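You operate a simulated robot arm through the tools that you are given. There is no shell and no other tool.

The job below is to be done with a simulated robot arm. You get a single attempt, and the scene is never put back.

Task
Wind the steady up under the pole's tip, lock it and shut the white-grip clamp.
Fine: wind till the pad bears on the pole; clamp last. Where these are worked on the way, their far stop is far enough and under half their travel is too little: wing lock of the steady.

It is judged by the outcome, as a careful person would: the job done as asked, and still so three seconds after it is handed in. It fails if anything else is knocked over, pushed out of place, dropped, spilled or broken.

Robot
A 7-joint arm with a two-finger parallel gripper, fixed in place. Base frame: the origin is at the foot of the arm, x ahead of it, y to its left, z up; the work surface is at about z = 800. Readings come in mm, degrees, newtons and seconds.
Its first joint turns from -132.0 to 132.0 degrees. Payload 3.91 kg.
The tool frame sits at the grasp point between the pads (the TCP): z along the fingers, y along the line on which they close. The tips reach 30 mm beyond it. The gripper opens to 110 mm. The fingers are 20 mm wide and 10 mm thick; the gripper's body (48 by 112 mm) begins 55 mm behind the TCP.
Orientation is that of the tool frame in the base frame, as [roll, pitch, yaw] about the fixed x, y, z axes, in that order (R = Rz(yaw) Ry(pitch) Rx(roll)). With the fingers straight down and closing along the base's y, the tool's x points along the base's -x, its y along +y and its z along -z.

Tools
- The arm moves only by the tool play_rows. Its argument "commands" is a list of rows, each a list of 7 numbers: the finger opening in mm, from 0 to 110, then the shift along the base's x, y, z in mm, then the turn, a rotation vector about the base's x, y, z in degrees. In form: [[grip, x, y, z, wx, wy, wz], ...]. A call has 1 to 20 rows; each row shifts and turns the commanded pose from where the row before left it. Each row takes 0.2 s and may step no farther than 50 mm and 8.6 degrees from the row before; otherwise, or with a gripper value out of range, the whole call is refused. Where a pose cannot be reached the arm comes as near as it can. A force on the tool above 90 N (or 10 N above the force at the start of the call, whichever is more), or a blocked arm, ends the call early, and 0.2 s more pass. Each finger travels about 108 mm/s and halts on what it meets, pressing with about 37 N; the grip force reading is that of the motor and also rises with nothing between the fingers. The clock runs only during rows and for 0.2 s after the last one: add rows that do not move to give the fingers time. It gives the time, the measured TCP pose, the force on the tool (base axes), the opening and the grip force at its end, in the units of the frame above (readings bear some noise), with the torque about the TCP (base axes, N m) and any sound that the robot's microphone picked up.
- Cameras (640 x 400 px; columns grow to the right, rows downward): "scene" is fixed at [399.4, 648.9, 1665]; the picture's right is [-0.77, -0.63, 0.00], its down [-0.61, 0.75, -0.26] and it looks along [0.16, -0.20, -0.97] (base axes); focal length 272 px, centre (320, 200). "wrist" rides on the gripper at [72, 17, -103] in the tool frame; the picture's right is [-0.23, 0.97, 0.00], its down [-0.76, -0.18, -0.62] and it looks along [-0.61, -0.14, 0.78] (tool axes); focal length 222 px, centre (320, 200). There is no depth. A picture from a camera that has moved, and an enlarged one, comes with that camera's place and axes in the base frame and with its lens.
- snapshot(camera): a new picture of that camera. The clock stands still meanwhile.
- enlarge(camera, box): a new picture of the part [left, top, right, bottom] of that camera's present view, enlarged. The clock stands still meanwhile.
- close_job(): hands the job in; it is judged then, once.

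Places have to be worked out from the pictures, the camera data and where the tool is seen. Open the gripper and draw the arm clear of the work before you hand the job in, unless the task says otherwise.

The tools are called after "Request:" by a JSON object that holds its "api" and its "payload". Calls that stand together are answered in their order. play_rows: Moves the arm, as the interface text tells. Its arguments: {"type":"object","properties":{"commands":{"type":"array"}},"required":["commands"]} The other tools are called the same way: snapshot (camera) takes a picture; enlarge (camera, box) takes an enlarged picture of a part of a camera's view; close_job () hands the job in.

At the start:

```text
time_s: 0.0
tool_pos: [490.9, 358.6, 1231.3]
tcp_rot: [-180.0, -0.1, -180.0]
ft_force: [0.7, -0.3, 0.1]
moment: [0.01, -0.02, -0.02]
gripper_width: 109.8
grip_force: 0.1
```

scene: 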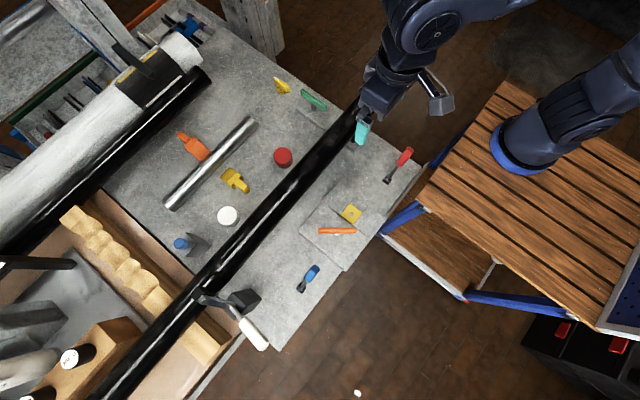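
wrist: 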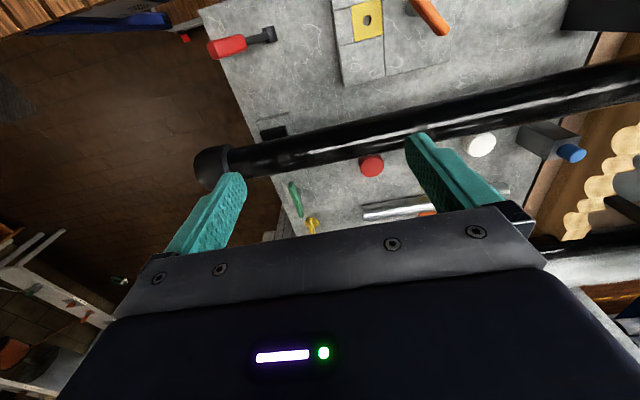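

I'll take a first look: the scene shows a long black pole across a bench, a white-grip clamp at lower left and other items. I'll enlarge several regions to identify the steady, its wing lock and the winding knob.

Request:
{"api": "enlarge", "payload": {"camera": "scene", "box": [320, 40, 460, 130]}}

Request:
{"api": "enlarge", "payload": {"camera": "scene", "box": [160, 220, 320, 360]}}

Request:
{"api": "enlarge", "payload": {"camera": "scene", "box": [150, 60, 450, 300]}}

Request:
{"api": "enlarge", "payload": {"camera": "wrist", "box": [160, 0, 640, 260]}}

```text
4.44 times, centred on (390, 85) of scene
camera zoom: at [399.4, 648.9, 1665.0], right [-0.77, -0.63, 0.0], down [-0.61, 0.75, -0.26], along [0.16, -0.2, -0.97], focal length 1210 px, centre (9, 711)
```

zoom: 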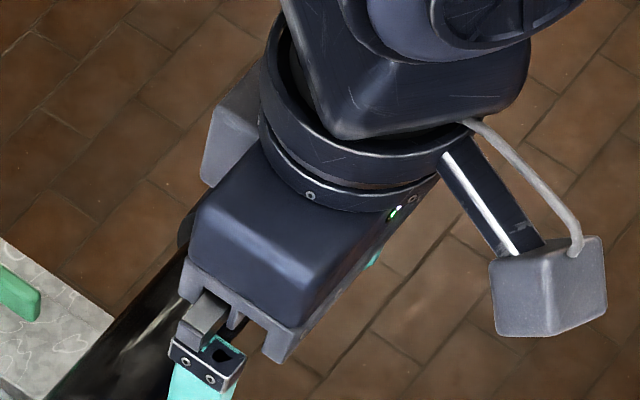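

```text
2.86 times, centred on (240, 290) of scene
camera zoom: at [399.4, 648.9, 1665.0], right [-0.77, -0.63, 0.0], down [-0.61, 0.75, -0.26], along [0.16, -0.2, -0.97], focal length 778 px, centre (549, -57)
```

zoom: 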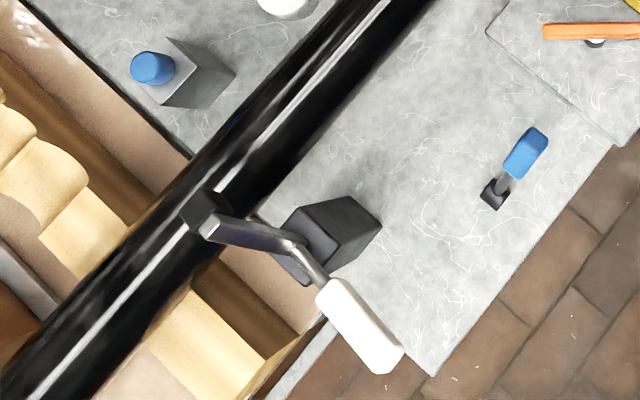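

```text
1.67 times, centred on (300, 180) of scene
camera zoom: at [399.4, 648.9, 1665.0], right [-0.77, -0.63, 0.0], down [-0.61, 0.75, -0.26], along [0.16, -0.2, -0.97], focal length 454 px, centre (353, 233)
```

zoom: 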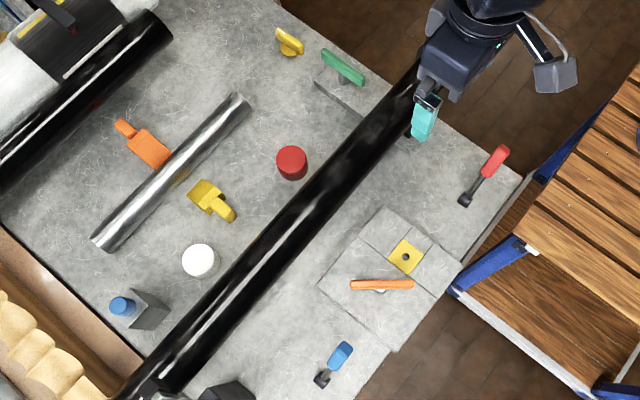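

```text
1.33 times, centred on (400, 130) of wrist
camera zoom: at [419.8, 375.1, 1334.1], right [0.23, 0.97, 0.0], down [0.76, -0.18, 0.62], along [0.61, -0.14, -0.78], focal length 296 px, centre (213, 293)
```

zoom: 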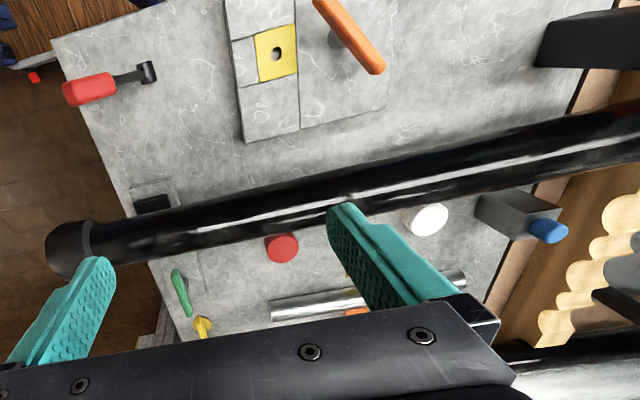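

The pole runs roughly along y, with its tip near y≈80, x≈610, hidden below the gripper; there is a base plate under it with a green lever on the far side. I'll move the arm higher and toward the tip so I can look at the steady with the wrist camera.

Request:
{"api": "play_rows", "payload": {"commands": [[110, -8, -30, 0, 0, 0, 0], [110, -8, -30, 0, 0, 0, 0], [110, -8, -30, 0, 0, 0, 0], [110, -8, -30, 0, 0, 0, 0], [110, -8, -30, 0, 0, 0, 0], [110, -8, -30, 0, 0, 0, 0], [110, -8, -30, 0, 0, 0, 0]]}}

Request:
{"api": "snapshot", "payload": {"camera": "wrist"}}

Request:
{"api": "snapshot", "payload": {"camera": "scene"}}

```text
time_s: 1.6
tool_pos: [435.6, 148.3, 1231.6]
tcp_rot: [-180.0, 0.1, 179.8]
ft_force: [0.7, 0.8, -0.2]
moment: [-0.02, 0.02, 0.0]
gripper_width: 109.9
grip_force: 0.0
```

```text
taken
camera wrist: at [363.9, 165.0, 1334.2], right [0.23, 0.97, 0.0], down [0.76, -0.18, 0.62], along [0.61, -0.14, -0.78], focal length 222 px, centre (320, 200)
```

wrist: 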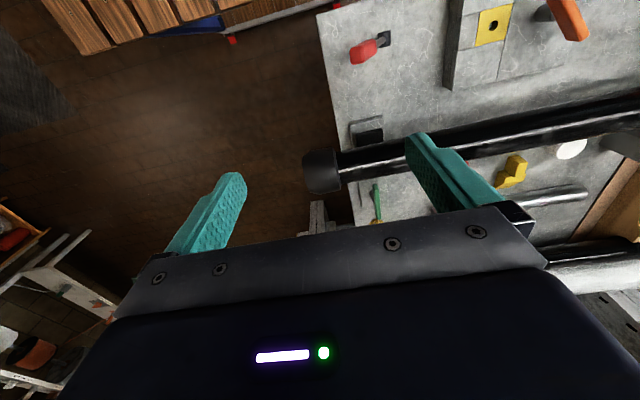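

```text
taken
```

scene: 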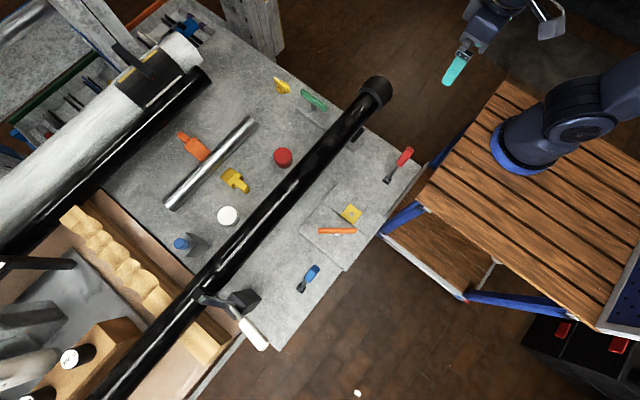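

The tip is now visible in the scene view. I'll enlarge that area in both cameras.

Request:
{"api": "enlarge", "payload": {"camera": "scene", "box": [260, 60, 420, 200]}}

Request:
{"api": "enlarge", "payload": {"camera": "wrist", "box": [280, 80, 480, 240]}}

Request:
{"api": "enlarge", "payload": {"camera": "scene", "box": [270, 170, 400, 310]}}

```text
2.86 times, centred on (340, 130) of scene
camera zoom: at [399.4, 648.9, 1665.0], right [-0.77, -0.63, 0.0], down [-0.61, 0.75, -0.26], along [0.16, -0.2, -0.97], focal length 778 px, centre (263, 400)
```

zoom: 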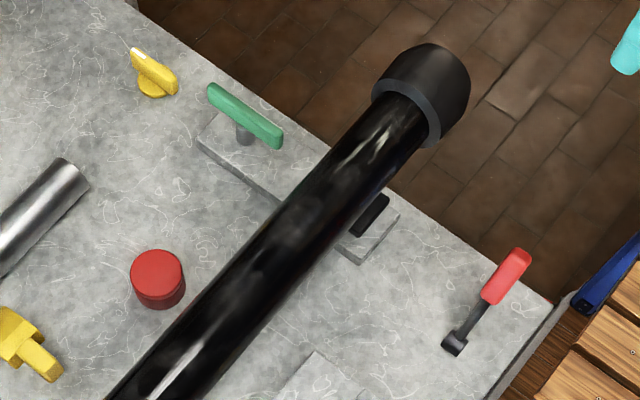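

```text
2.50 times, centred on (380, 160) of wrist
camera zoom: at [363.9, 165.0, 1334.2], right [0.23, 0.97, 0.0], down [0.76, -0.18, 0.62], along [0.61, -0.14, -0.78], focal length 555 px, centre (170, 300)
```

zoom: 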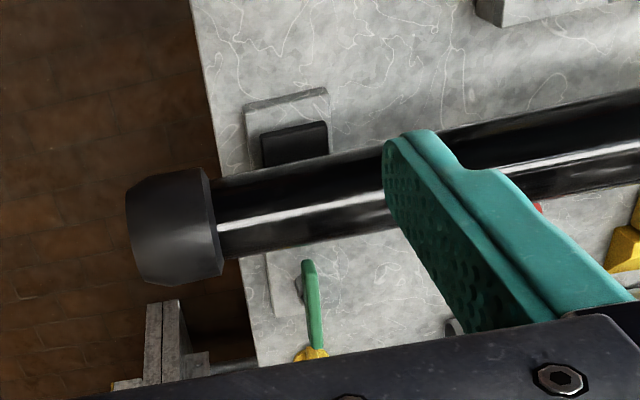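

```text
2.86 times, centred on (335, 240) of scene
camera zoom: at [399.4, 648.9, 1665.0], right [-0.77, -0.63, 0.0], down [-0.61, 0.75, -0.26], along [0.16, -0.2, -0.97], focal length 778 px, centre (277, 86)
```

zoom: 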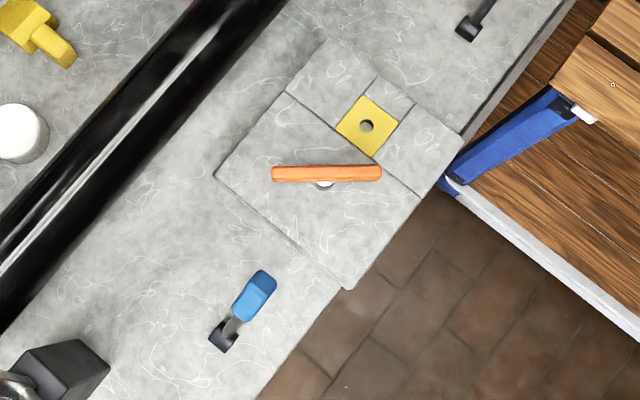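

The steady's base plate spans about x 560–812, y 188–275, with a black pad under the pole (top z≈850) and the green handle on the far side; a yellow wing sits further out. I'll move over the pole at a safe height to look closely at these parts.

Request:
{"api": "play_rows", "payload": {"commands": [[110, 33, 16, -8, 0, 0, 0], [110, 33, 16, -8, 0, 0, 0], [110, 33, 16, -8, 0, 0, 0], [110, 33, 16, -8, 0, 0, 0], [110, 33, 16, -8, 0, 0, 0], [110, 0, 0, 0, 0, 0, 0]]}}

Request:
{"api": "snapshot", "payload": {"camera": "wrist"}}

Request:
{"api": "enlarge", "payload": {"camera": "wrist", "box": [240, 60, 440, 220]}}

```text
time_s: 3.0
tool_pos: [600.7, 228.3, 1191.5]
tcp_rot: [-179.9, 0.0, -179.9]
ft_force: [-0.2, 0.2, 0.8]
moment: [0.0, -0.01, 0.01]
gripper_width: 109.9
grip_force: 0.0
```

```text
taken
camera wrist: at [528.4, 244.2, 1294.4], right [0.23, 0.97, 0.0], down [0.76, -0.18, 0.62], along [0.61, -0.14, -0.78], focal length 222 px, centre (320, 200)
```

wrist: 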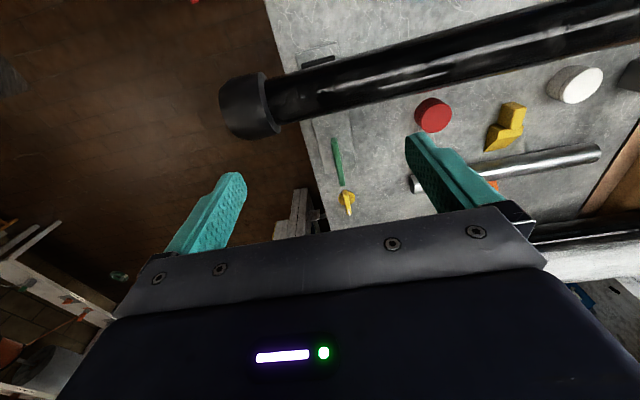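

```text
2.50 times, centred on (340, 140) of wrist
camera zoom: at [528.4, 244.2, 1294.4], right [0.23, 0.97, 0.0], down [0.76, -0.18, 0.62], along [0.61, -0.14, -0.78], focal length 555 px, centre (270, 350)
```

zoom: 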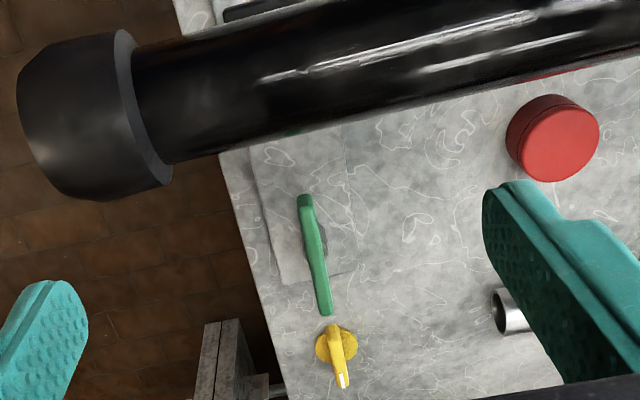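

The green bar sits on the steady's base plate, and a yellow knob with a wing and white pointer is just beyond it. I'll get closer to see their axes and heights.

Request:
{"api": "play_rows", "payload": {"commands": [[110, 30, 0, -30, 0, 0, 0], [110, 30, 0, -30, 0, 0, 0], [110, 30, 0, -30, 0, 0, 0], [110, 10, 0, -20, 0, 0, 0], [110, 0, 0, 0, 0, 0, 0]]}}

Request:
{"api": "snapshot", "payload": {"camera": "wrist"}}

Request:
{"api": "enlarge", "payload": {"camera": "wrist", "box": [250, 60, 430, 220]}}

Request:
{"api": "enlarge", "payload": {"camera": "scene", "box": [250, 60, 350, 140]}}

```text
time_s: 4.2
tool_pos: [701.5, 229.5, 1081.0]
tcp_rot: [180.0, 0.0, -180.0]
ft_force: [0.4, 0.5, 0.0]
moment: [-0.01, -0.01, -0.01]
gripper_width: 109.9
grip_force: 0.0
```

```text
taken
camera wrist: at [628.9, 245.5, 1183.6], right [0.23, 0.97, 0.0], down [0.76, -0.18, 0.62], along [0.61, -0.14, -0.78], focal length 222 px, centre (320, 200)
```

wrist: 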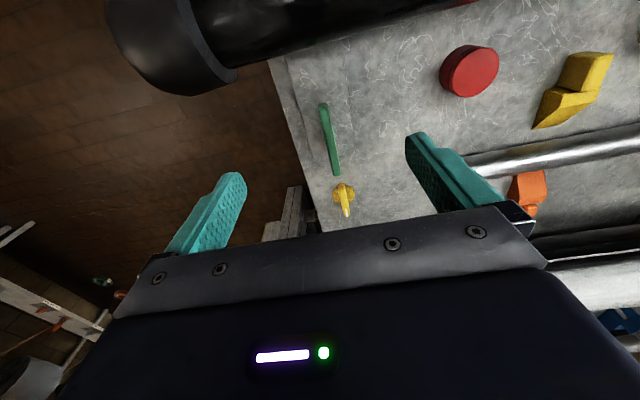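

```text
2.50 times, centred on (340, 140) of wrist
camera zoom: at [628.9, 245.5, 1183.6], right [0.23, 0.97, 0.0], down [0.76, -0.18, 0.62], along [0.61, -0.14, -0.78], focal length 555 px, centre (270, 350)
```

zoom: 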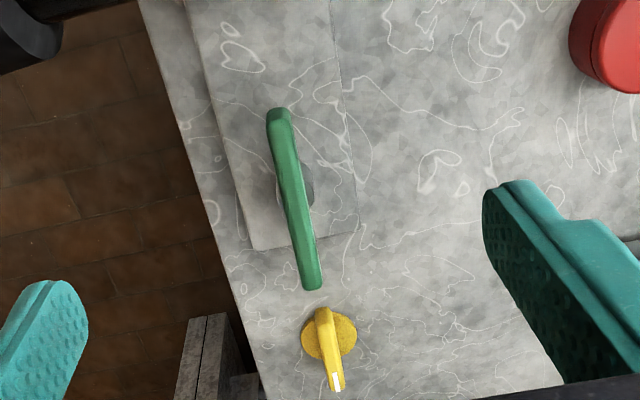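

```text
5.00 times, centred on (300, 100) of scene
camera zoom: at [399.4, 648.9, 1665.0], right [-0.77, -0.63, 0.0], down [-0.61, 0.75, -0.26], along [0.16, -0.2, -0.97], focal length 1361 px, centre (420, 700)
```

zoom: 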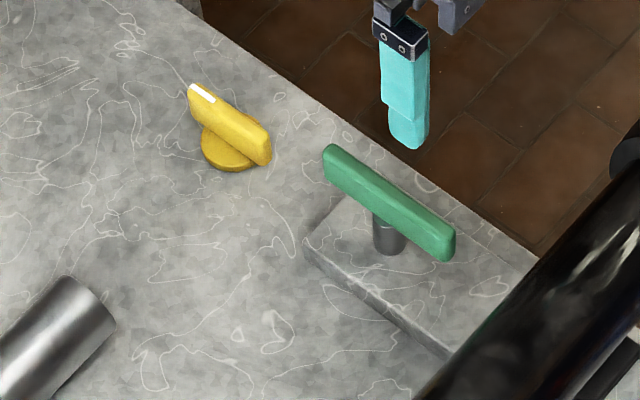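

Triangulating, the green bar centres at about (767, 230, 868), lying along x and about 112 mm long on a vertical stem. The yellow wing is at about (917, 229, 822), and both are in line with the pad at y≈230. So the green bar should be the winder and the yellow wing the lock. I'll move above the green bar and check alignment.

Request:
{"api": "play_rows", "payload": {"commands": [[80, 33, 0, -40, 0, 0, 0], [60, 33, 0, -40, 0, 0, 0], [60, 0, 0, -40, 0, 0, 0], [60, 0, 0, 0, 0, 0, 0]]}}

Request:
{"api": "snapshot", "payload": {"camera": "wrist"}}

Request:
{"api": "enlarge", "payload": {"camera": "scene", "box": [250, 50, 390, 150]}}

```text
refused: row 1 steps farther than a row can; nothing moved
```

```text
taken
camera wrist: at [628.9, 245.5, 1183.6], right [0.23, 0.97, 0.0], down [0.76, -0.18, 0.62], along [0.61, -0.14, -0.78], focal length 222 px, centre (320, 200)
```

wrist: 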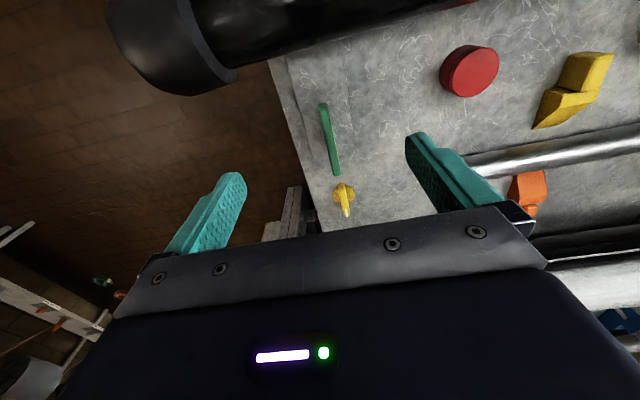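

```text
4.00 times, centred on (320, 100) of scene
camera zoom: at [399.4, 648.9, 1665.0], right [-0.77, -0.63, 0.0], down [-0.61, 0.75, -0.26], along [0.16, -0.2, -0.97], focal length 1088 px, centre (320, 600)
```

zoom: 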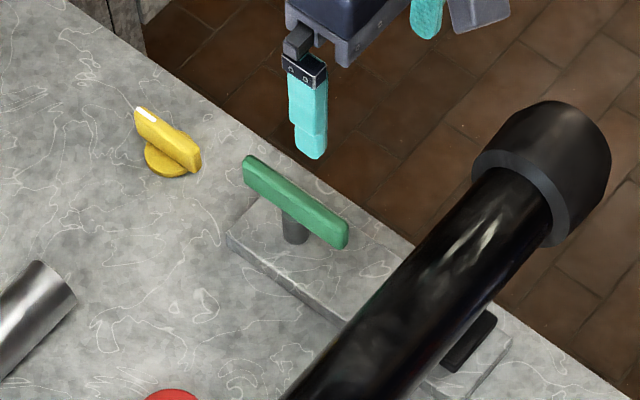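

The row was too large (52 mm), so nothing moved. I'll repeat the approach to above the green bar with smaller steps.

Request:
{"api": "play_rows", "payload": {"commands": [[80, 22, 0, -30, 0, 0, 0], [60, 22, 0, -30, 0, 0, 0], [60, 22, 0, -30, 0, 0, 0], [60, 0, 0, -30, 0, 0, 0], [60, 0, 0, 0, 0, 0, 0]]}}

Request:
{"api": "snapshot", "payload": {"camera": "wrist"}}

Request:
{"api": "enlarge", "payload": {"camera": "scene", "box": [250, 50, 390, 150]}}

```text
time_s: 5.4
tool_pos: [765.1, 228.7, 961.0]
tcp_rot: [179.9, -0.1, -179.9]
ft_force: [-0.2, 0.3, -0.6]
moment: [0.03, 0.02, -0.03]
gripper_width: 59.9
grip_force: 0.1
```

```text
taken
camera wrist: at [693.3, 244.4, 1064.3], right [0.23, 0.97, 0.0], down [0.76, -0.18, 0.62], along [0.61, -0.14, -0.78], focal length 222 px, centre (320, 200)
```

wrist: 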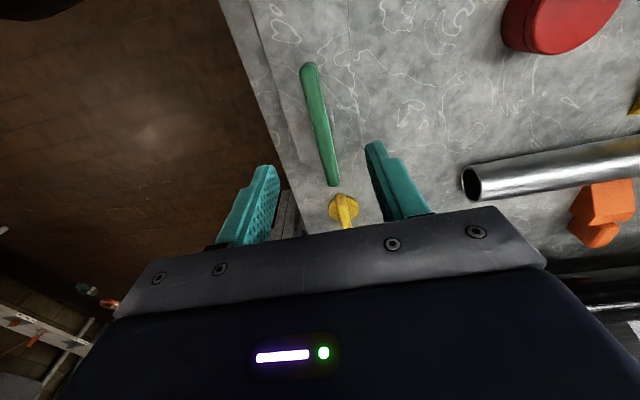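

```text
4.00 times, centred on (320, 100) of scene
camera zoom: at [399.4, 648.9, 1665.0], right [-0.77, -0.63, 0.0], down [-0.61, 0.75, -0.26], along [0.16, -0.2, -0.97], focal length 1088 px, centre (320, 600)
```

zoom: 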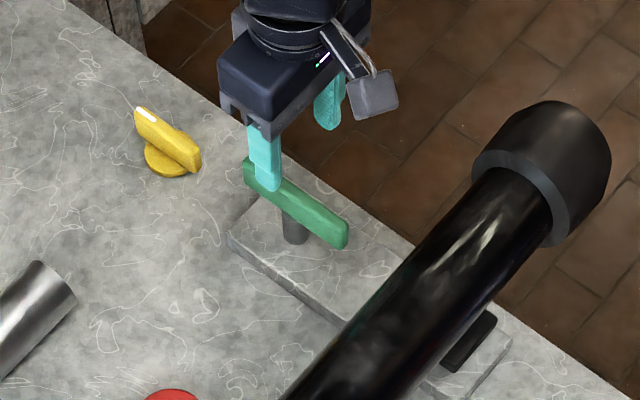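

The bar runs from x≈716 to 827 at y≈229, so its axis is about (771, 229). I'll shift +6 mm in x, descend to TCP z≈873 with the fingers straddling the bar, and then close.

Request:
{"api": "play_rows", "payload": {"commands": [[60, 6, 0, -30, 0, 0, 0], [60, 0, 0, -30, 0, 0, 0], [60, 0, 0, -28, 0, 0, 0], [60, 0, 0, 0, 0, 0, 0]]}}

Request:
{"api": "snapshot", "payload": {"camera": "wrist"}}

Request:
{"api": "enlarge", "payload": {"camera": "scene", "box": [250, 50, 390, 150]}}

```text
time_s: 6.4
tool_pos: [773.7, 227.7, 873.6]
tcp_rot: [-179.9, -0.1, 179.9]
ft_force: [0.1, -0.2, -0.7]
moment: [0.02, 0.01, 0.0]
gripper_width: 59.9
grip_force: 0.1
```

```text
taken
camera wrist: at [701.3, 244.4, 975.8], right [0.23, 0.97, 0.0], down [0.76, -0.18, 0.62], along [0.61, -0.14, -0.78], focal length 222 px, centre (320, 200)
```

wrist: 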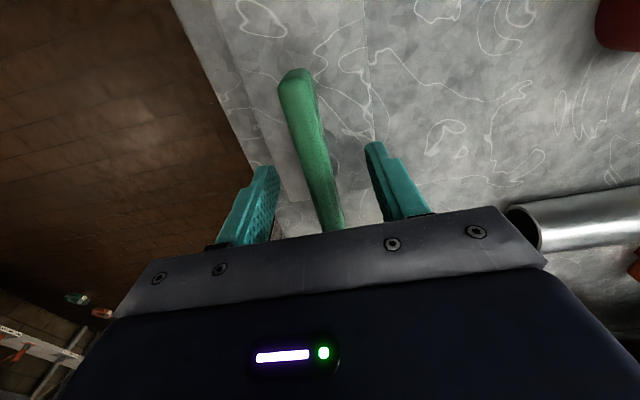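

```text
4.00 times, centred on (320, 100) of scene
camera zoom: at [399.4, 648.9, 1665.0], right [-0.77, -0.63, 0.0], down [-0.61, 0.75, -0.26], along [0.16, -0.2, -0.97], focal length 1088 px, centre (320, 600)
```

zoom: 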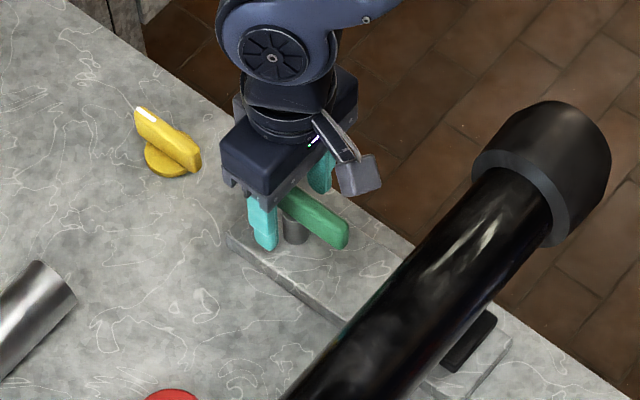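

The fingers straddle the bar close to the stem. I'll close on it and check the grip.

Request:
{"api": "play_rows", "payload": {"commands": [[30, 0, 0, 0, 0, 0, 0], [10, 0, 0, 0, 0, 0, 0], [5, 0, 0, 0, 0, 0, 0], [5, 0, 0, 0, 0, 0, 0]]}}

```text
time_s: 7.4
tool_pos: [774.5, 229.8, 872.9]
tcp_rot: [180.0, 0.0, -180.0]
ft_force: [4.3, 19.6, -5.7]
moment: [0.22, -0.4, -0.05]
gripper_width: 23.8
grip_force: 44.6
```

Gripped at 24 mm width, with a +y side force of about 20 N, so the bar's centre is slightly further in +y. I'll ease +2 mm in y and then try a small turn (clockwise from above) while watching the torque.

Request:
{"api": "play_rows", "payload": {"commands": [[5, 0, 2, 0, 0, 0, 0], [5, 0, 0, 0, 0, 0, -4], [5, 0, 0, 0, 0, 0, -4]]}}

Request:
{"api": "enlarge", "payload": {"camera": "scene", "box": [250, 50, 390, 150]}}

```text
time_s: 8.2
tool_pos: [773.8, 229.3, 873.1]
tcp_rot: [-179.9, 0.0, 171.9]
ft_force: [-0.2, -6.4, -2.2]
moment: [0.12, 0.08, 0.41]
gripper_width: 23.6
grip_force: 45.5
```

```text
4.00 times, centred on (320, 100) of scene
camera zoom: at [399.4, 648.9, 1665.0], right [-0.77, -0.63, 0.0], down [-0.61, 0.75, -0.26], along [0.16, -0.2, -0.97], focal length 1088 px, centre (320, 600)
```

zoom: 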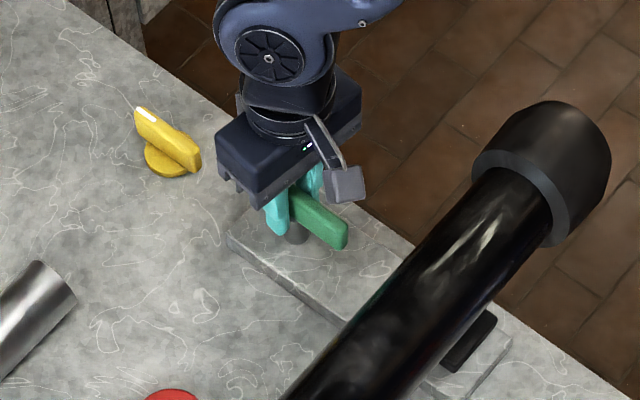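

The resisting torque is only about 0.4 N·m. I'll continue another ~25° clockwise and see whether the bar and pad move.

Request:
{"api": "play_rows", "payload": {"commands": [[5, 0, 0, 0, 0, 0, -6], [5, 0, 0, 0, 0, 0, -6], [5, 0, 0, 0, 0, 0, -6], [5, 0, 0, 0, 0, 0, -6]]}}

Request:
{"api": "enlarge", "payload": {"camera": "scene", "box": [250, 50, 390, 150]}}

Request:
{"api": "snapshot", "payload": {"camera": "wrist"}}

```text
time_s: 9.2
tool_pos: [774.4, 229.0, 873.3]
tcp_rot: [-180.0, 0.0, 147.9]
ft_force: [6.5, -24.0, -4.2]
moment: [-0.08, -0.31, 2.72]
gripper_width: 27.7
grip_force: 45.3
```

```text
4.00 times, centred on (320, 100) of scene
camera zoom: at [399.4, 648.9, 1665.0], right [-0.77, -0.63, 0.0], down [-0.61, 0.75, -0.26], along [0.16, -0.2, -0.97], focal length 1088 px, centre (320, 600)
```

zoom: 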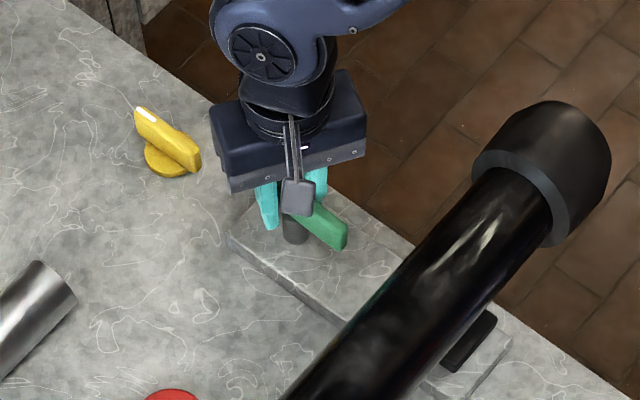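

```text
taken
camera wrist: at [721.8, 281.7, 976.0], right [0.71, 0.7, 0.0], down [0.55, -0.56, 0.62], along [0.44, -0.44, -0.78], focal length 222 px, centre (320, 200)
```

wrist: 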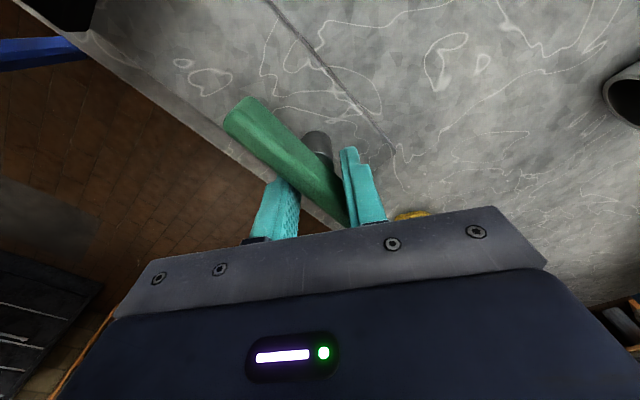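

The bar did not follow; the fingers slid on it (torque 2.7 N·m, width opened). That direction seems to be against a stop, so I'll turn back to aligned and then try counter-clockwise.

Request:
{"api": "play_rows", "payload": {"commands": [[5, 0, 0, 0, 0, 0, 8], [5, 0, 0, 0, 0, 0, 8], [5, 0, 0, 0, 0, 0, 8], [5, 0, 0, 0, 0, 0, 8], [5, 0, 0, 0, 0, 0, 0]]}}

Request:
{"api": "play_rows", "payload": {"commands": [[5, 0, 0, 0, 0, 0, 5], [5, 0, 0, 0, 0, 0, 5], [5, 0, 0, 0, 0, 0, 5]]}}

Request:
{"api": "enlarge", "payload": {"camera": "scene", "box": [250, 50, 390, 150]}}

Request:
{"api": "snapshot", "payload": {"camera": "wrist"}}

```text
time_s: 10.4
tool_pos: [773.4, 229.5, 871.5]
tcp_rot: [-179.9, -0.1, 179.9]
ft_force: [-20.6, -33.7, -8.3]
moment: [-0.49, 0.41, -0.29]
gripper_width: 23.7
grip_force: 44.9
```

```text
time_s: 11.2
tool_pos: [773.3, 230.6, 873.8]
tcp_rot: [179.9, 0.0, -165.1]
ft_force: [-3.5, -24.0, -14.0]
moment: [-0.93, -0.01, -0.1]
gripper_width: 23.0
grip_force: 45.0
```

```text
4.00 times, centred on (320, 100) of scene
camera zoom: at [399.4, 648.9, 1665.0], right [-0.77, -0.63, 0.0], down [-0.61, 0.75, -0.26], along [0.16, -0.2, -0.97], focal length 1088 px, centre (320, 600)
```

zoom: 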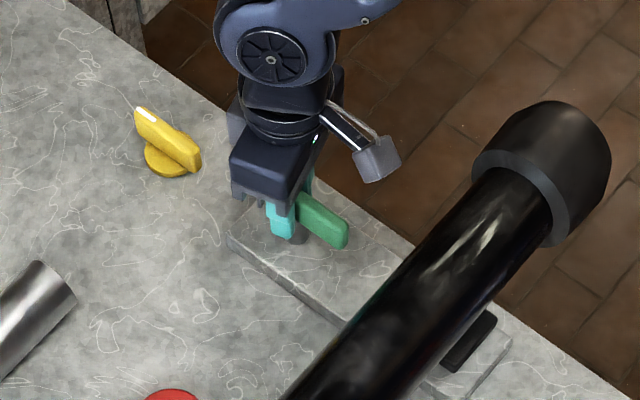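

```text
taken
camera wrist: at [699.5, 227.4, 976.2], right [-0.03, 1.0, 0.0], down [0.78, 0.03, 0.62], along [0.62, 0.02, -0.78], focal length 222 px, centre (320, 200)
```

wrist: 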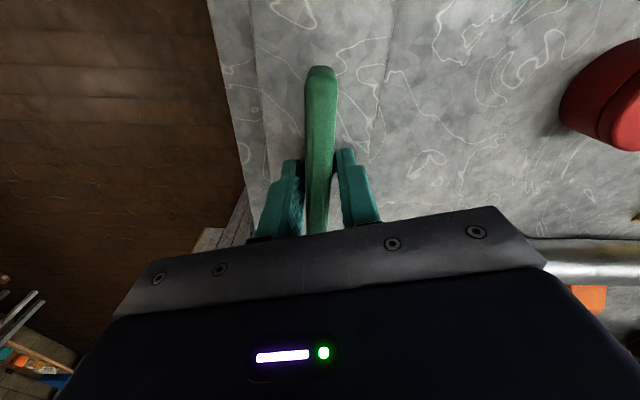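

The grip width (23 mm) is the stem's diameter, since the bar itself is only about 14 mm wide, so the fingers were clamping the stem below the bar and slipping. I'll open, rotate back, rise about 19 mm so the tips hold only the bar, and shift −6 mm in x toward the stem axis.

Request:
{"api": "play_rows", "payload": {"commands": [[50, 0, 0, 0, 0, 0, 0], [50, 0, 0, 0, 0, 0, 0], [50, 0, 0, 10, 0, 0, -7.5], [50, -6, 0, 10, 0, 0, -7.5], [50, 0, 0, 0, 0, 0, 0]]}}

Request:
{"api": "snapshot", "payload": {"camera": "wrist"}}

Request:
{"api": "enlarge", "payload": {"camera": "scene", "box": [270, 70, 370, 140]}}

```text
time_s: 12.4
tool_pos: [767.2, 230.5, 892.9]
tcp_rot: [179.9, 0.0, 179.9]
ft_force: [-0.3, 0.3, 0.0]
moment: [-0.01, 0.01, 0.0]
gripper_width: 50.0
grip_force: 0.1
```

```text
taken
camera wrist: at [695.1, 247.1, 996.1], right [0.23, 0.97, 0.0], down [0.76, -0.18, 0.62], along [0.61, -0.14, -0.78], focal length 222 px, centre (320, 200)
```

wrist: 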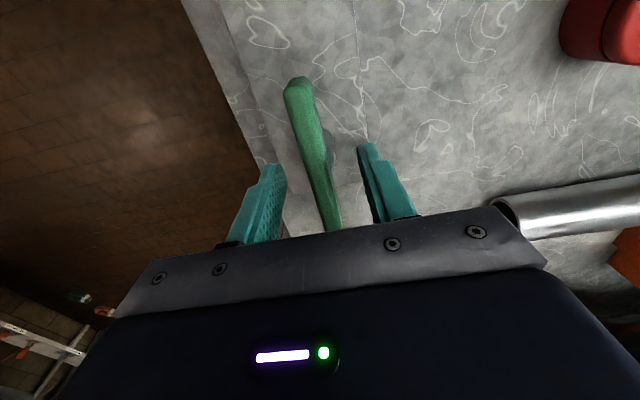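

```text
5.71 times, centred on (320, 105) of scene
camera zoom: at [399.4, 648.9, 1665.0], right [-0.77, -0.63, 0.0], down [-0.61, 0.75, -0.26], along [0.16, -0.2, -0.97], focal length 1555 px, centre (320, 743)
```

zoom: 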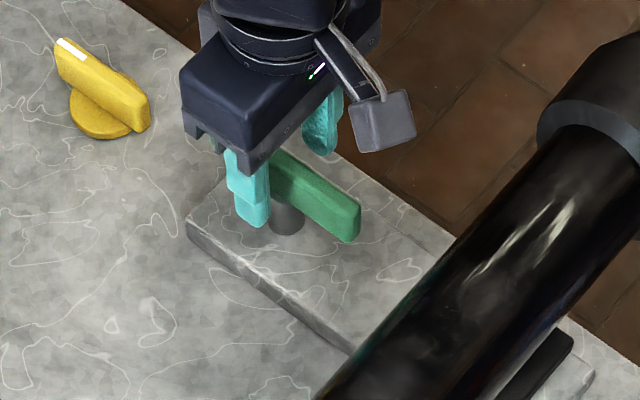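

The finger tips now reach only partway down the bar. I'll close on the bar.

Request:
{"api": "play_rows", "payload": {"commands": [[25, 0, 0, 0, 0, 0, 0], [5, 0, 0, 0, 0, 0, 0], [5, 0, 0, 0, 0, 0, 0], [5, 0, 0, 0, 0, 0, 0]]}}

```text
time_s: 13.4
tool_pos: [768.1, 229.6, 893.1]
tcp_rot: [180.0, 0.0, 179.9]
ft_force: [-2.8, -15.3, 2.5]
moment: [-0.26, 0.36, -0.01]
gripper_width: 13.6
grip_force: 44.9
```

Width is 13.6 mm, so the fingers now hold the bar itself. I'll ease −1 mm in y and turn counter-clockwise by 10°, watching the torque.

Request:
{"api": "play_rows", "payload": {"commands": [[5, 0, -1, 0, 0, 0, 0], [5, 0, 0, 0, 0, 0, 5], [5, 0, 0, 0, 0, 0, 5]]}}

Request:
{"api": "enlarge", "payload": {"camera": "scene", "box": [270, 70, 370, 140]}}

Request:
{"api": "snapshot", "payload": {"camera": "wrist"}}

```text
time_s: 14.2
tool_pos: [766.6, 229.9, 893.3]
tcp_rot: [179.9, 0.0, -170.0]
ft_force: [-4.4, -13.0, 1.5]
moment: [-0.33, 0.23, -1.46]
gripper_width: 17.4
grip_force: 44.8
```

```text
5.71 times, centred on (320, 105) of scene
camera zoom: at [399.4, 648.9, 1665.0], right [-0.77, -0.63, 0.0], down [-0.61, 0.75, -0.26], along [0.16, -0.2, -0.97], focal length 1555 px, centre (320, 743)
```

zoom: 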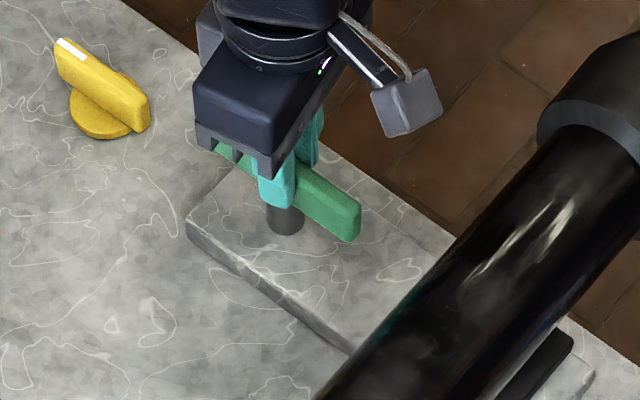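

```text
taken
camera wrist: at [692.4, 233.0, 996.1], right [0.06, 1.0, 0.0], down [0.78, -0.04, 0.62], along [0.62, -0.03, -0.78], focal length 222 px, centre (320, 200)
```

wrist: 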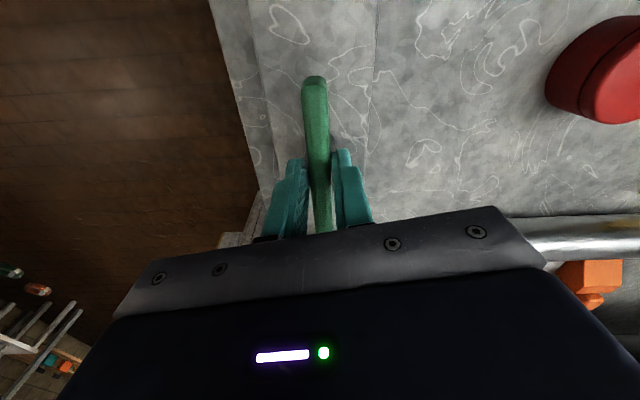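

The bar resisted both directions: about 2.6 N·m clockwise and 1.5 N·m counter-clockwise without moving. That suggests it may be locked by the yellow wing. I'll release it, square up, rise and inspect the yellow wing from close by before forcing anything.

Request:
{"api": "play_rows", "payload": {"commands": [[50, 0, 0, 0, 0, 0, 0], [50, 0, 0, 0, 0, 0, 0], [50, 0, 0, 10, 0, 0, -5], [50, 0, 0, 25, 0, 0, -5], [50, 0, 0, 40, 0, 0, 0], [50, 35, 0, 0, 0, 0, 0], [50, 35, 0, 0, 0, 0, 0], [50, 0, 0, 0, 0, 0, 0]]}}

Request:
{"api": "snapshot", "payload": {"camera": "wrist"}}

Request:
{"api": "enlarge", "payload": {"camera": "wrist", "box": [220, 40, 420, 200]}}

Request:
{"api": "enlarge", "payload": {"camera": "scene", "box": [260, 60, 340, 130]}}

```text
time_s: 16.0
tool_pos: [838.2, 229.5, 968.8]
tcp_rot: [-180.0, -0.1, 179.9]
ft_force: [-0.4, -0.4, 0.4]
moment: [-0.01, 0.02, 0.01]
gripper_width: 50.2
grip_force: 0.0
```

```text
taken
camera wrist: at [765.1, 245.8, 1071.3], right [0.23, 0.97, 0.0], down [0.76, -0.18, 0.62], along [0.61, -0.14, -0.78], focal length 222 px, centre (320, 200)
```

wrist: 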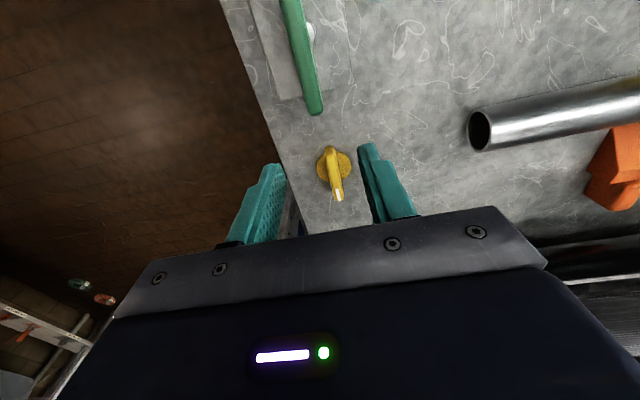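

```text
2.50 times, centred on (320, 120) of wrist
camera zoom: at [765.1, 245.8, 1071.3], right [0.23, 0.97, 0.0], down [0.76, -0.18, 0.62], along [0.61, -0.14, -0.78], focal length 555 px, centre (320, 400)
```

zoom: 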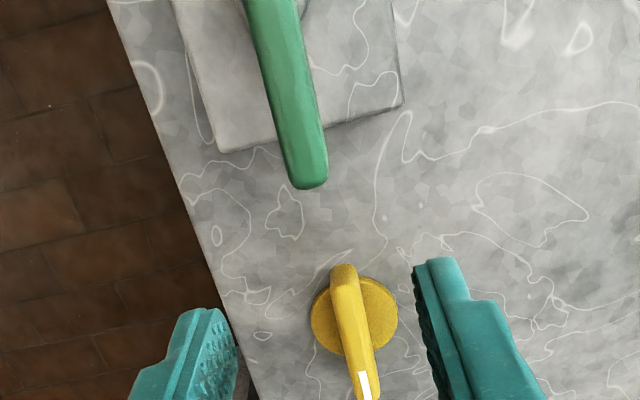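

```text
5.71 times, centred on (300, 95) of scene
camera zoom: at [399.4, 648.9, 1665.0], right [-0.77, -0.63, 0.0], down [-0.61, 0.75, -0.26], along [0.16, -0.2, -0.97], focal length 1555 px, centre (434, 800)
```

zoom: 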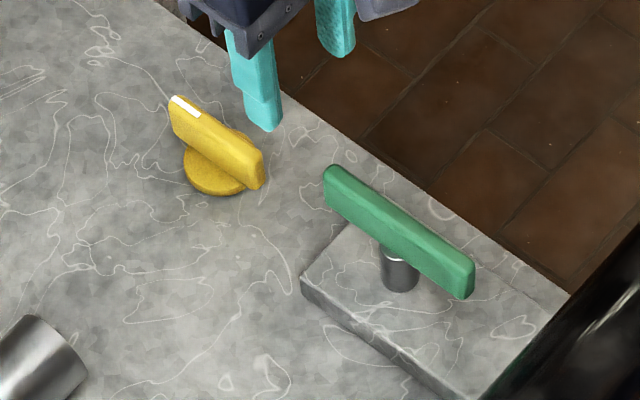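

The yellow wing (about 80 mm long, pointer at its +x end) sits on a disc centred at about (918, 230). I'll move over it and check alignment before gripping the wing above its disc.

Request:
{"api": "play_rows", "payload": {"commands": [[50, 40, 0, 0, 0, 0, 0], [50, 40, 0, 0, 0, 0, 0], [50, 0, 0.5, -40, 0, 0, 0], [50, 0, 0, -40, 0, 0, 0], [50, 0, 0, 0, 0, 0, 0]]}}

Request:
{"api": "snapshot", "payload": {"camera": "wrist"}}

Request:
{"api": "enlarge", "payload": {"camera": "scene", "box": [250, 50, 340, 120]}}

```text
time_s: 17.2
tool_pos: [918.1, 229.9, 889.5]
tcp_rot: [-180.0, 0.0, 179.9]
ft_force: [-0.3, 0.4, 1.5]
moment: [-0.01, 0.01, -0.01]
gripper_width: 50.0
grip_force: 0.0
```

```text
taken
camera wrist: at [845.3, 246.4, 991.9], right [0.23, 0.97, 0.0], down [0.76, -0.18, 0.62], along [0.61, -0.14, -0.78], focal length 222 px, centre (320, 200)
```

wrist: 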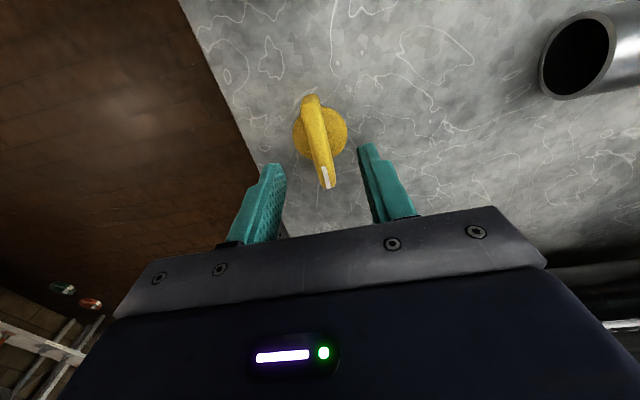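

```text
5.71 times, centred on (295, 85) of scene
camera zoom: at [399.4, 648.9, 1665.0], right [-0.77, -0.63, 0.0], down [-0.61, 0.75, -0.26], along [0.16, -0.2, -0.97], focal length 1555 px, centre (463, 857)
```

zoom: 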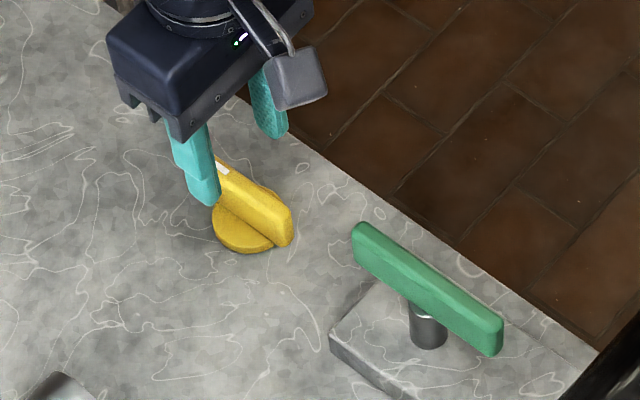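

Aligned: the wing centre is about (919, 229.5) and lies along x. I'll descend to TCP z≈850 and close on the wing.

Request:
{"api": "play_rows", "payload": {"commands": [[40, 0, 0, -20, 0, 0, 0], [40, 0, 0, -19, 0, 0, 0], [25, 0, 0, 0, 0, 0, 0], [5, 0, 0, 0, 0, 0, 0], [5, 0, 0, 0, 0, 0, 0], [5, 0, 0, 0, 0, 0, 0]]}}

```text
time_s: 18.6
tool_pos: [916.8, 230.0, 849.4]
tcp_rot: [-180.0, 0.1, 179.9]
ft_force: [-1.9, -10.1, -2.9]
moment: [-0.2, -0.74, 0.0]
gripper_width: 14.1
grip_force: 45.4
```

Gripped the wing at 14.1 mm. I'll test a small clockwise turn and read the torque.

Request:
{"api": "play_rows", "payload": {"commands": [[5, 0, 0, 0, 0, 0, -4], [5, 0, 0, 0, 0, 0, -4]]}}

Request:
{"api": "enlarge", "payload": {"camera": "scene", "box": [250, 50, 340, 120]}}

```text
time_s: 19.2
tool_pos: [917.3, 230.7, 848.1]
tcp_rot: [180.0, 0.0, 171.9]
ft_force: [-0.5, -8.6, -5.5]
moment: [-0.24, -0.61, 0.02]
gripper_width: 14.0
grip_force: 45.3
```

```text
5.71 times, centred on (295, 85) of scene
camera zoom: at [399.4, 648.9, 1665.0], right [-0.77, -0.63, 0.0], down [-0.61, 0.75, -0.26], along [0.16, -0.2, -0.97], focal length 1555 px, centre (463, 857)
```

zoom: 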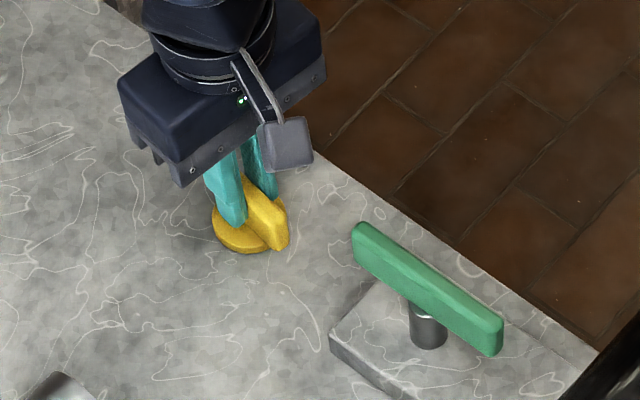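

The wing turns freely clockwise: torque about 0, width unchanged. I'll continue in that direction and compare the pad and the green bar.

Request:
{"api": "play_rows", "payload": {"commands": [[5, 0, 0, 0, 0, 0, -8], [5, 0, 0, 0, 0, 0, -8], [5, 0, 0, 0, 0, 0, -8]]}}

Request:
{"api": "enlarge", "payload": {"camera": "scene", "box": [250, 50, 390, 150]}}

```text
time_s: 20.0
tool_pos: [917.9, 230.9, 850.0]
tcp_rot: [179.9, 0.0, 147.8]
ft_force: [11.2, 0.2, -7.7]
moment: [-0.71, -0.96, -0.02]
gripper_width: 13.9
grip_force: 45.2
```

```text
4.00 times, centred on (320, 100) of scene
camera zoom: at [399.4, 648.9, 1665.0], right [-0.77, -0.63, 0.0], down [-0.61, 0.75, -0.26], along [0.16, -0.2, -0.97], focal length 1088 px, centre (320, 600)
```

zoom: 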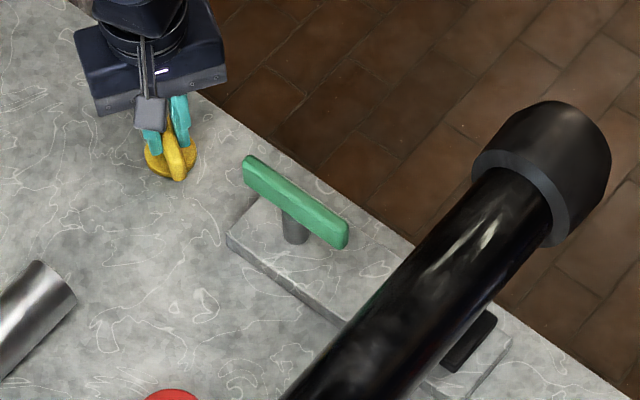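

The wing follows freely while the pad and green bar stay put, so it is a lock rather than the winder. I'll keep turning clockwise to its stop and then retest the green bar.

Request:
{"api": "play_rows", "payload": {"commands": [[5, 0, 0, 0, 0, 0, -8], [5, 0, 0, 0, 0, 0, -8], [5, 0, 0, 0, 0, 0, -8]]}}

Request:
{"api": "play_rows", "payload": {"commands": [[5, 0, 0, 0, 0, 0, -8], [5, 0, 0, 0, 0, 0, -8], [5, 0, 0, 0, 0, 0, -5]]}}

Request:
{"api": "enlarge", "payload": {"camera": "scene", "box": [250, 50, 390, 150]}}

```text
time_s: 20.8
tool_pos: [918.4, 232.5, 849.8]
tcp_rot: [179.9, 0.0, 123.9]
ft_force: [36.5, 18.0, -11.7]
moment: [-0.67, -1.05, 0.09]
gripper_width: 14.0
grip_force: 45.0
```

```text
time_s: 21.6
tool_pos: [919.5, 232.1, 848.0]
tcp_rot: [179.9, 0.0, 102.9]
ft_force: [57.9, 32.4, -10.4]
moment: [0.15, -0.66, 0.2]
gripper_width: 13.7
grip_force: 44.7
```

```text
4.00 times, centred on (320, 100) of scene
camera zoom: at [399.4, 648.9, 1665.0], right [-0.77, -0.63, 0.0], down [-0.61, 0.75, -0.26], along [0.16, -0.2, -0.97], focal length 1088 px, centre (320, 600)
```

zoom: 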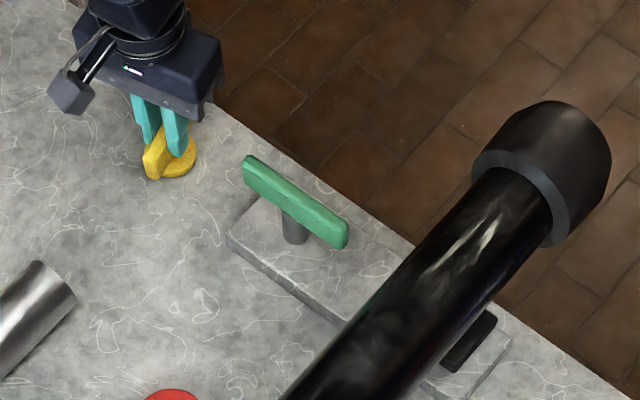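

The wing has turned about 77° with almost no axial torque; the side forces just show that its axis is about 2–3 mm further in +x. I'll ease the tool by (+3, +1.8) mm and go on to find the stop.

Request:
{"api": "play_rows", "payload": {"commands": [[5, 3, 1.8, 0, 0, 0, 0], [5, 0, 0, 0, 0, 0, -6], [5, 0, 0, 0, 0, 0, -6]]}}

Request:
{"api": "snapshot", "payload": {"camera": "wrist"}}

```text
time_s: 22.4
tool_pos: [920.2, 229.6, 848.8]
tcp_rot: [-179.9, 0.2, 90.8]
ft_force: [14.7, 0.5, 2.3]
moment: [0.62, -0.46, -0.05]
gripper_width: 13.8
grip_force: 45.2
```

```text
taken
camera wrist: at [936.1, 302.6, 951.4], right [0.98, -0.21, 0.0], down [-0.17, -0.76, 0.62], along [-0.13, -0.61, -0.78], focal length 222 px, centre (320, 200)
```

wrist: 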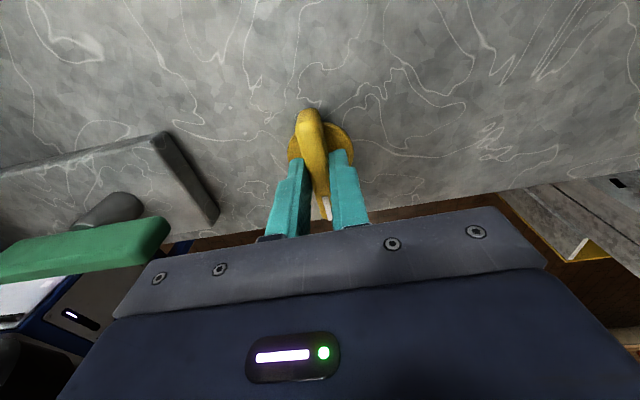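

The wing has turned about 89° and is still free. I'll continue in small steps to find whether 90° is a stop.

Request:
{"api": "play_rows", "payload": {"commands": [[5, 1, 0, 0, 0, 0, -5], [5, 0, 0, 0, 0, 0, -5], [5, 0, 0, 0, 0, 0, 0]]}}

```text
time_s: 23.2
tool_pos: [920.4, 231.5, 848.4]
tcp_rot: [-179.9, 0.0, 80.9]
ft_force: [-10.3, -6.1, 2.2]
moment: [-0.4, 0.01, 1.32]
gripper_width: 16.6
grip_force: 45.0
```

The torque rose to 1.3 N·m and the fingers opened, so the wing is at its stop after about 90° of travel. I'll align back, release, rise, and retest the green bar in this lock state.

Request:
{"api": "play_rows", "payload": {"commands": [[5, 0, 0, 0, 0, 0, 8], [45, 0, 0, 0, 0, 0, 0], [45, 0, 0, 0, 0, 0, 0], [45, 0, 0, 30, 0, 0, 0], [45, 0, 0, 40, 0, 0, 0], [45, 0, 0, 40, 0, 0, 0]]}}

Request:
{"api": "snapshot", "payload": {"camera": "wrist"}}

Request:
{"api": "enlarge", "payload": {"camera": "scene", "box": [250, 50, 390, 150]}}

```text
time_s: 24.6
tool_pos: [920.9, 232.5, 959.3]
tcp_rot: [-180.0, 0.0, 89.0]
ft_force: [-0.1, -0.3, 0.8]
moment: [0.0, 0.02, -0.01]
gripper_width: 44.9
grip_force: 0.1
```

```text
taken
camera wrist: at [939.1, 304.3, 1061.6], right [0.97, -0.24, 0.0], down [-0.19, -0.76, 0.62], along [-0.15, -0.6, -0.78], focal length 222 px, centre (320, 200)
```

wrist: 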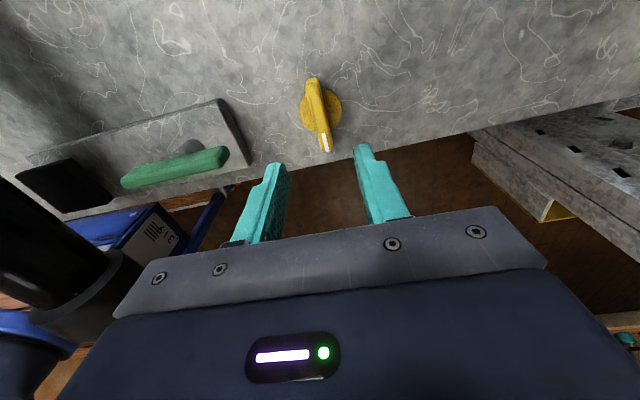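

```text
4.00 times, centred on (320, 100) of scene
camera zoom: at [399.4, 648.9, 1665.0], right [-0.77, -0.63, 0.0], down [-0.61, 0.75, -0.26], along [0.16, -0.2, -0.97], focal length 1088 px, centre (320, 600)
```

zoom: 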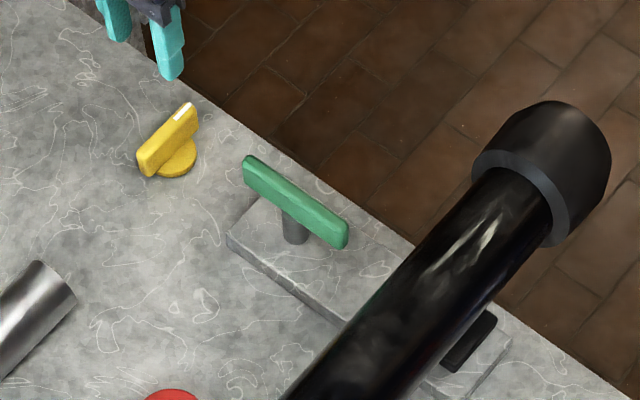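

The wing is now along y. I'll return to above the green bar with the fingers square to it.

Request:
{"api": "play_rows", "payload": {"commands": [[50, -14, 0, 0, 0, 0, 8.3], [50, -14, 0, 0, 0, 0, 8.3], [50, -14, 0, 0, 0, 0, 8.3], [50, -14, 0, 0, 0, 0, 8.3], [50, -14, 0, 0, 0, 0, 8.3], [50, -14, 0, 0, 0, 0, 8.3], [50, -14, 0, 0, 0, 0, 8.3], [50, -14, 0, 0, 0, 0, 8.3], [50, -14, 0, 0, 0, 0, 8.3], [50, -14, 0, 0, 0, 0, 8.3], [50, -14, -2, 0, 0, 0, 8], [50, 0, 0, 0, 0, 0, 0]]}}

Request:
{"api": "snapshot", "payload": {"camera": "wrist"}}

```text
time_s: 27.2
tool_pos: [767.8, 230.1, 959.9]
tcp_rot: [-180.0, 0.0, -179.9]
ft_force: [-0.1, 0.1, 0.4]
moment: [-0.01, -0.02, 0.02]
gripper_width: 50.2
grip_force: 0.1
```

```text
taken
camera wrist: at [694.3, 245.8, 1062.4], right [0.23, 0.97, 0.0], down [0.76, -0.18, 0.62], along [0.61, -0.14, -0.78], focal length 222 px, centre (320, 200)
```

wrist: 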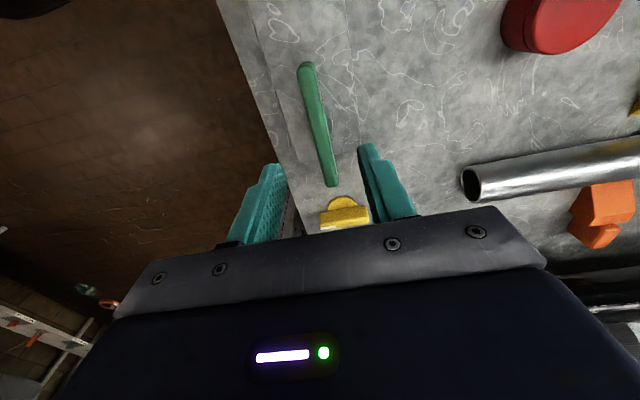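

I'm centred over the green bar. I'll descend to z≈893, grip the bar and try a small turn.

Request:
{"api": "play_rows", "payload": {"commands": [[50, 0, 0, -35, 0, 0, 0], [50, 0, 0, -32, 0, 0, 0], [25, 0, -0.5, 0, 0, 0, 0], [5, 0, 0, 0, 0, 0, 0], [5, 0, 0, 0, 0, 0, 0], [5, 0, 0, 0, 0, 0, 0]]}}

Request:
{"api": "play_rows", "payload": {"commands": [[5, 0, 0, 0, 0, 0, -4], [5, 0, 0, 0, 0, 0, -4]]}}

```text
time_s: 28.6
tool_pos: [766.6, 229.5, 893.0]
tcp_rot: [-180.0, 0.1, -180.0]
ft_force: [-0.5, 4.6, -8.5]
moment: [0.1, -0.96, 0.05]
gripper_width: 13.6
grip_force: 44.9
```

```text
time_s: 29.2
tool_pos: [767.5, 230.0, 891.0]
tcp_rot: [179.9, -0.1, 171.8]
ft_force: [0.7, 10.9, -6.8]
moment: [0.25, 0.5, 0.07]
gripper_width: 14.0
grip_force: 44.5
```

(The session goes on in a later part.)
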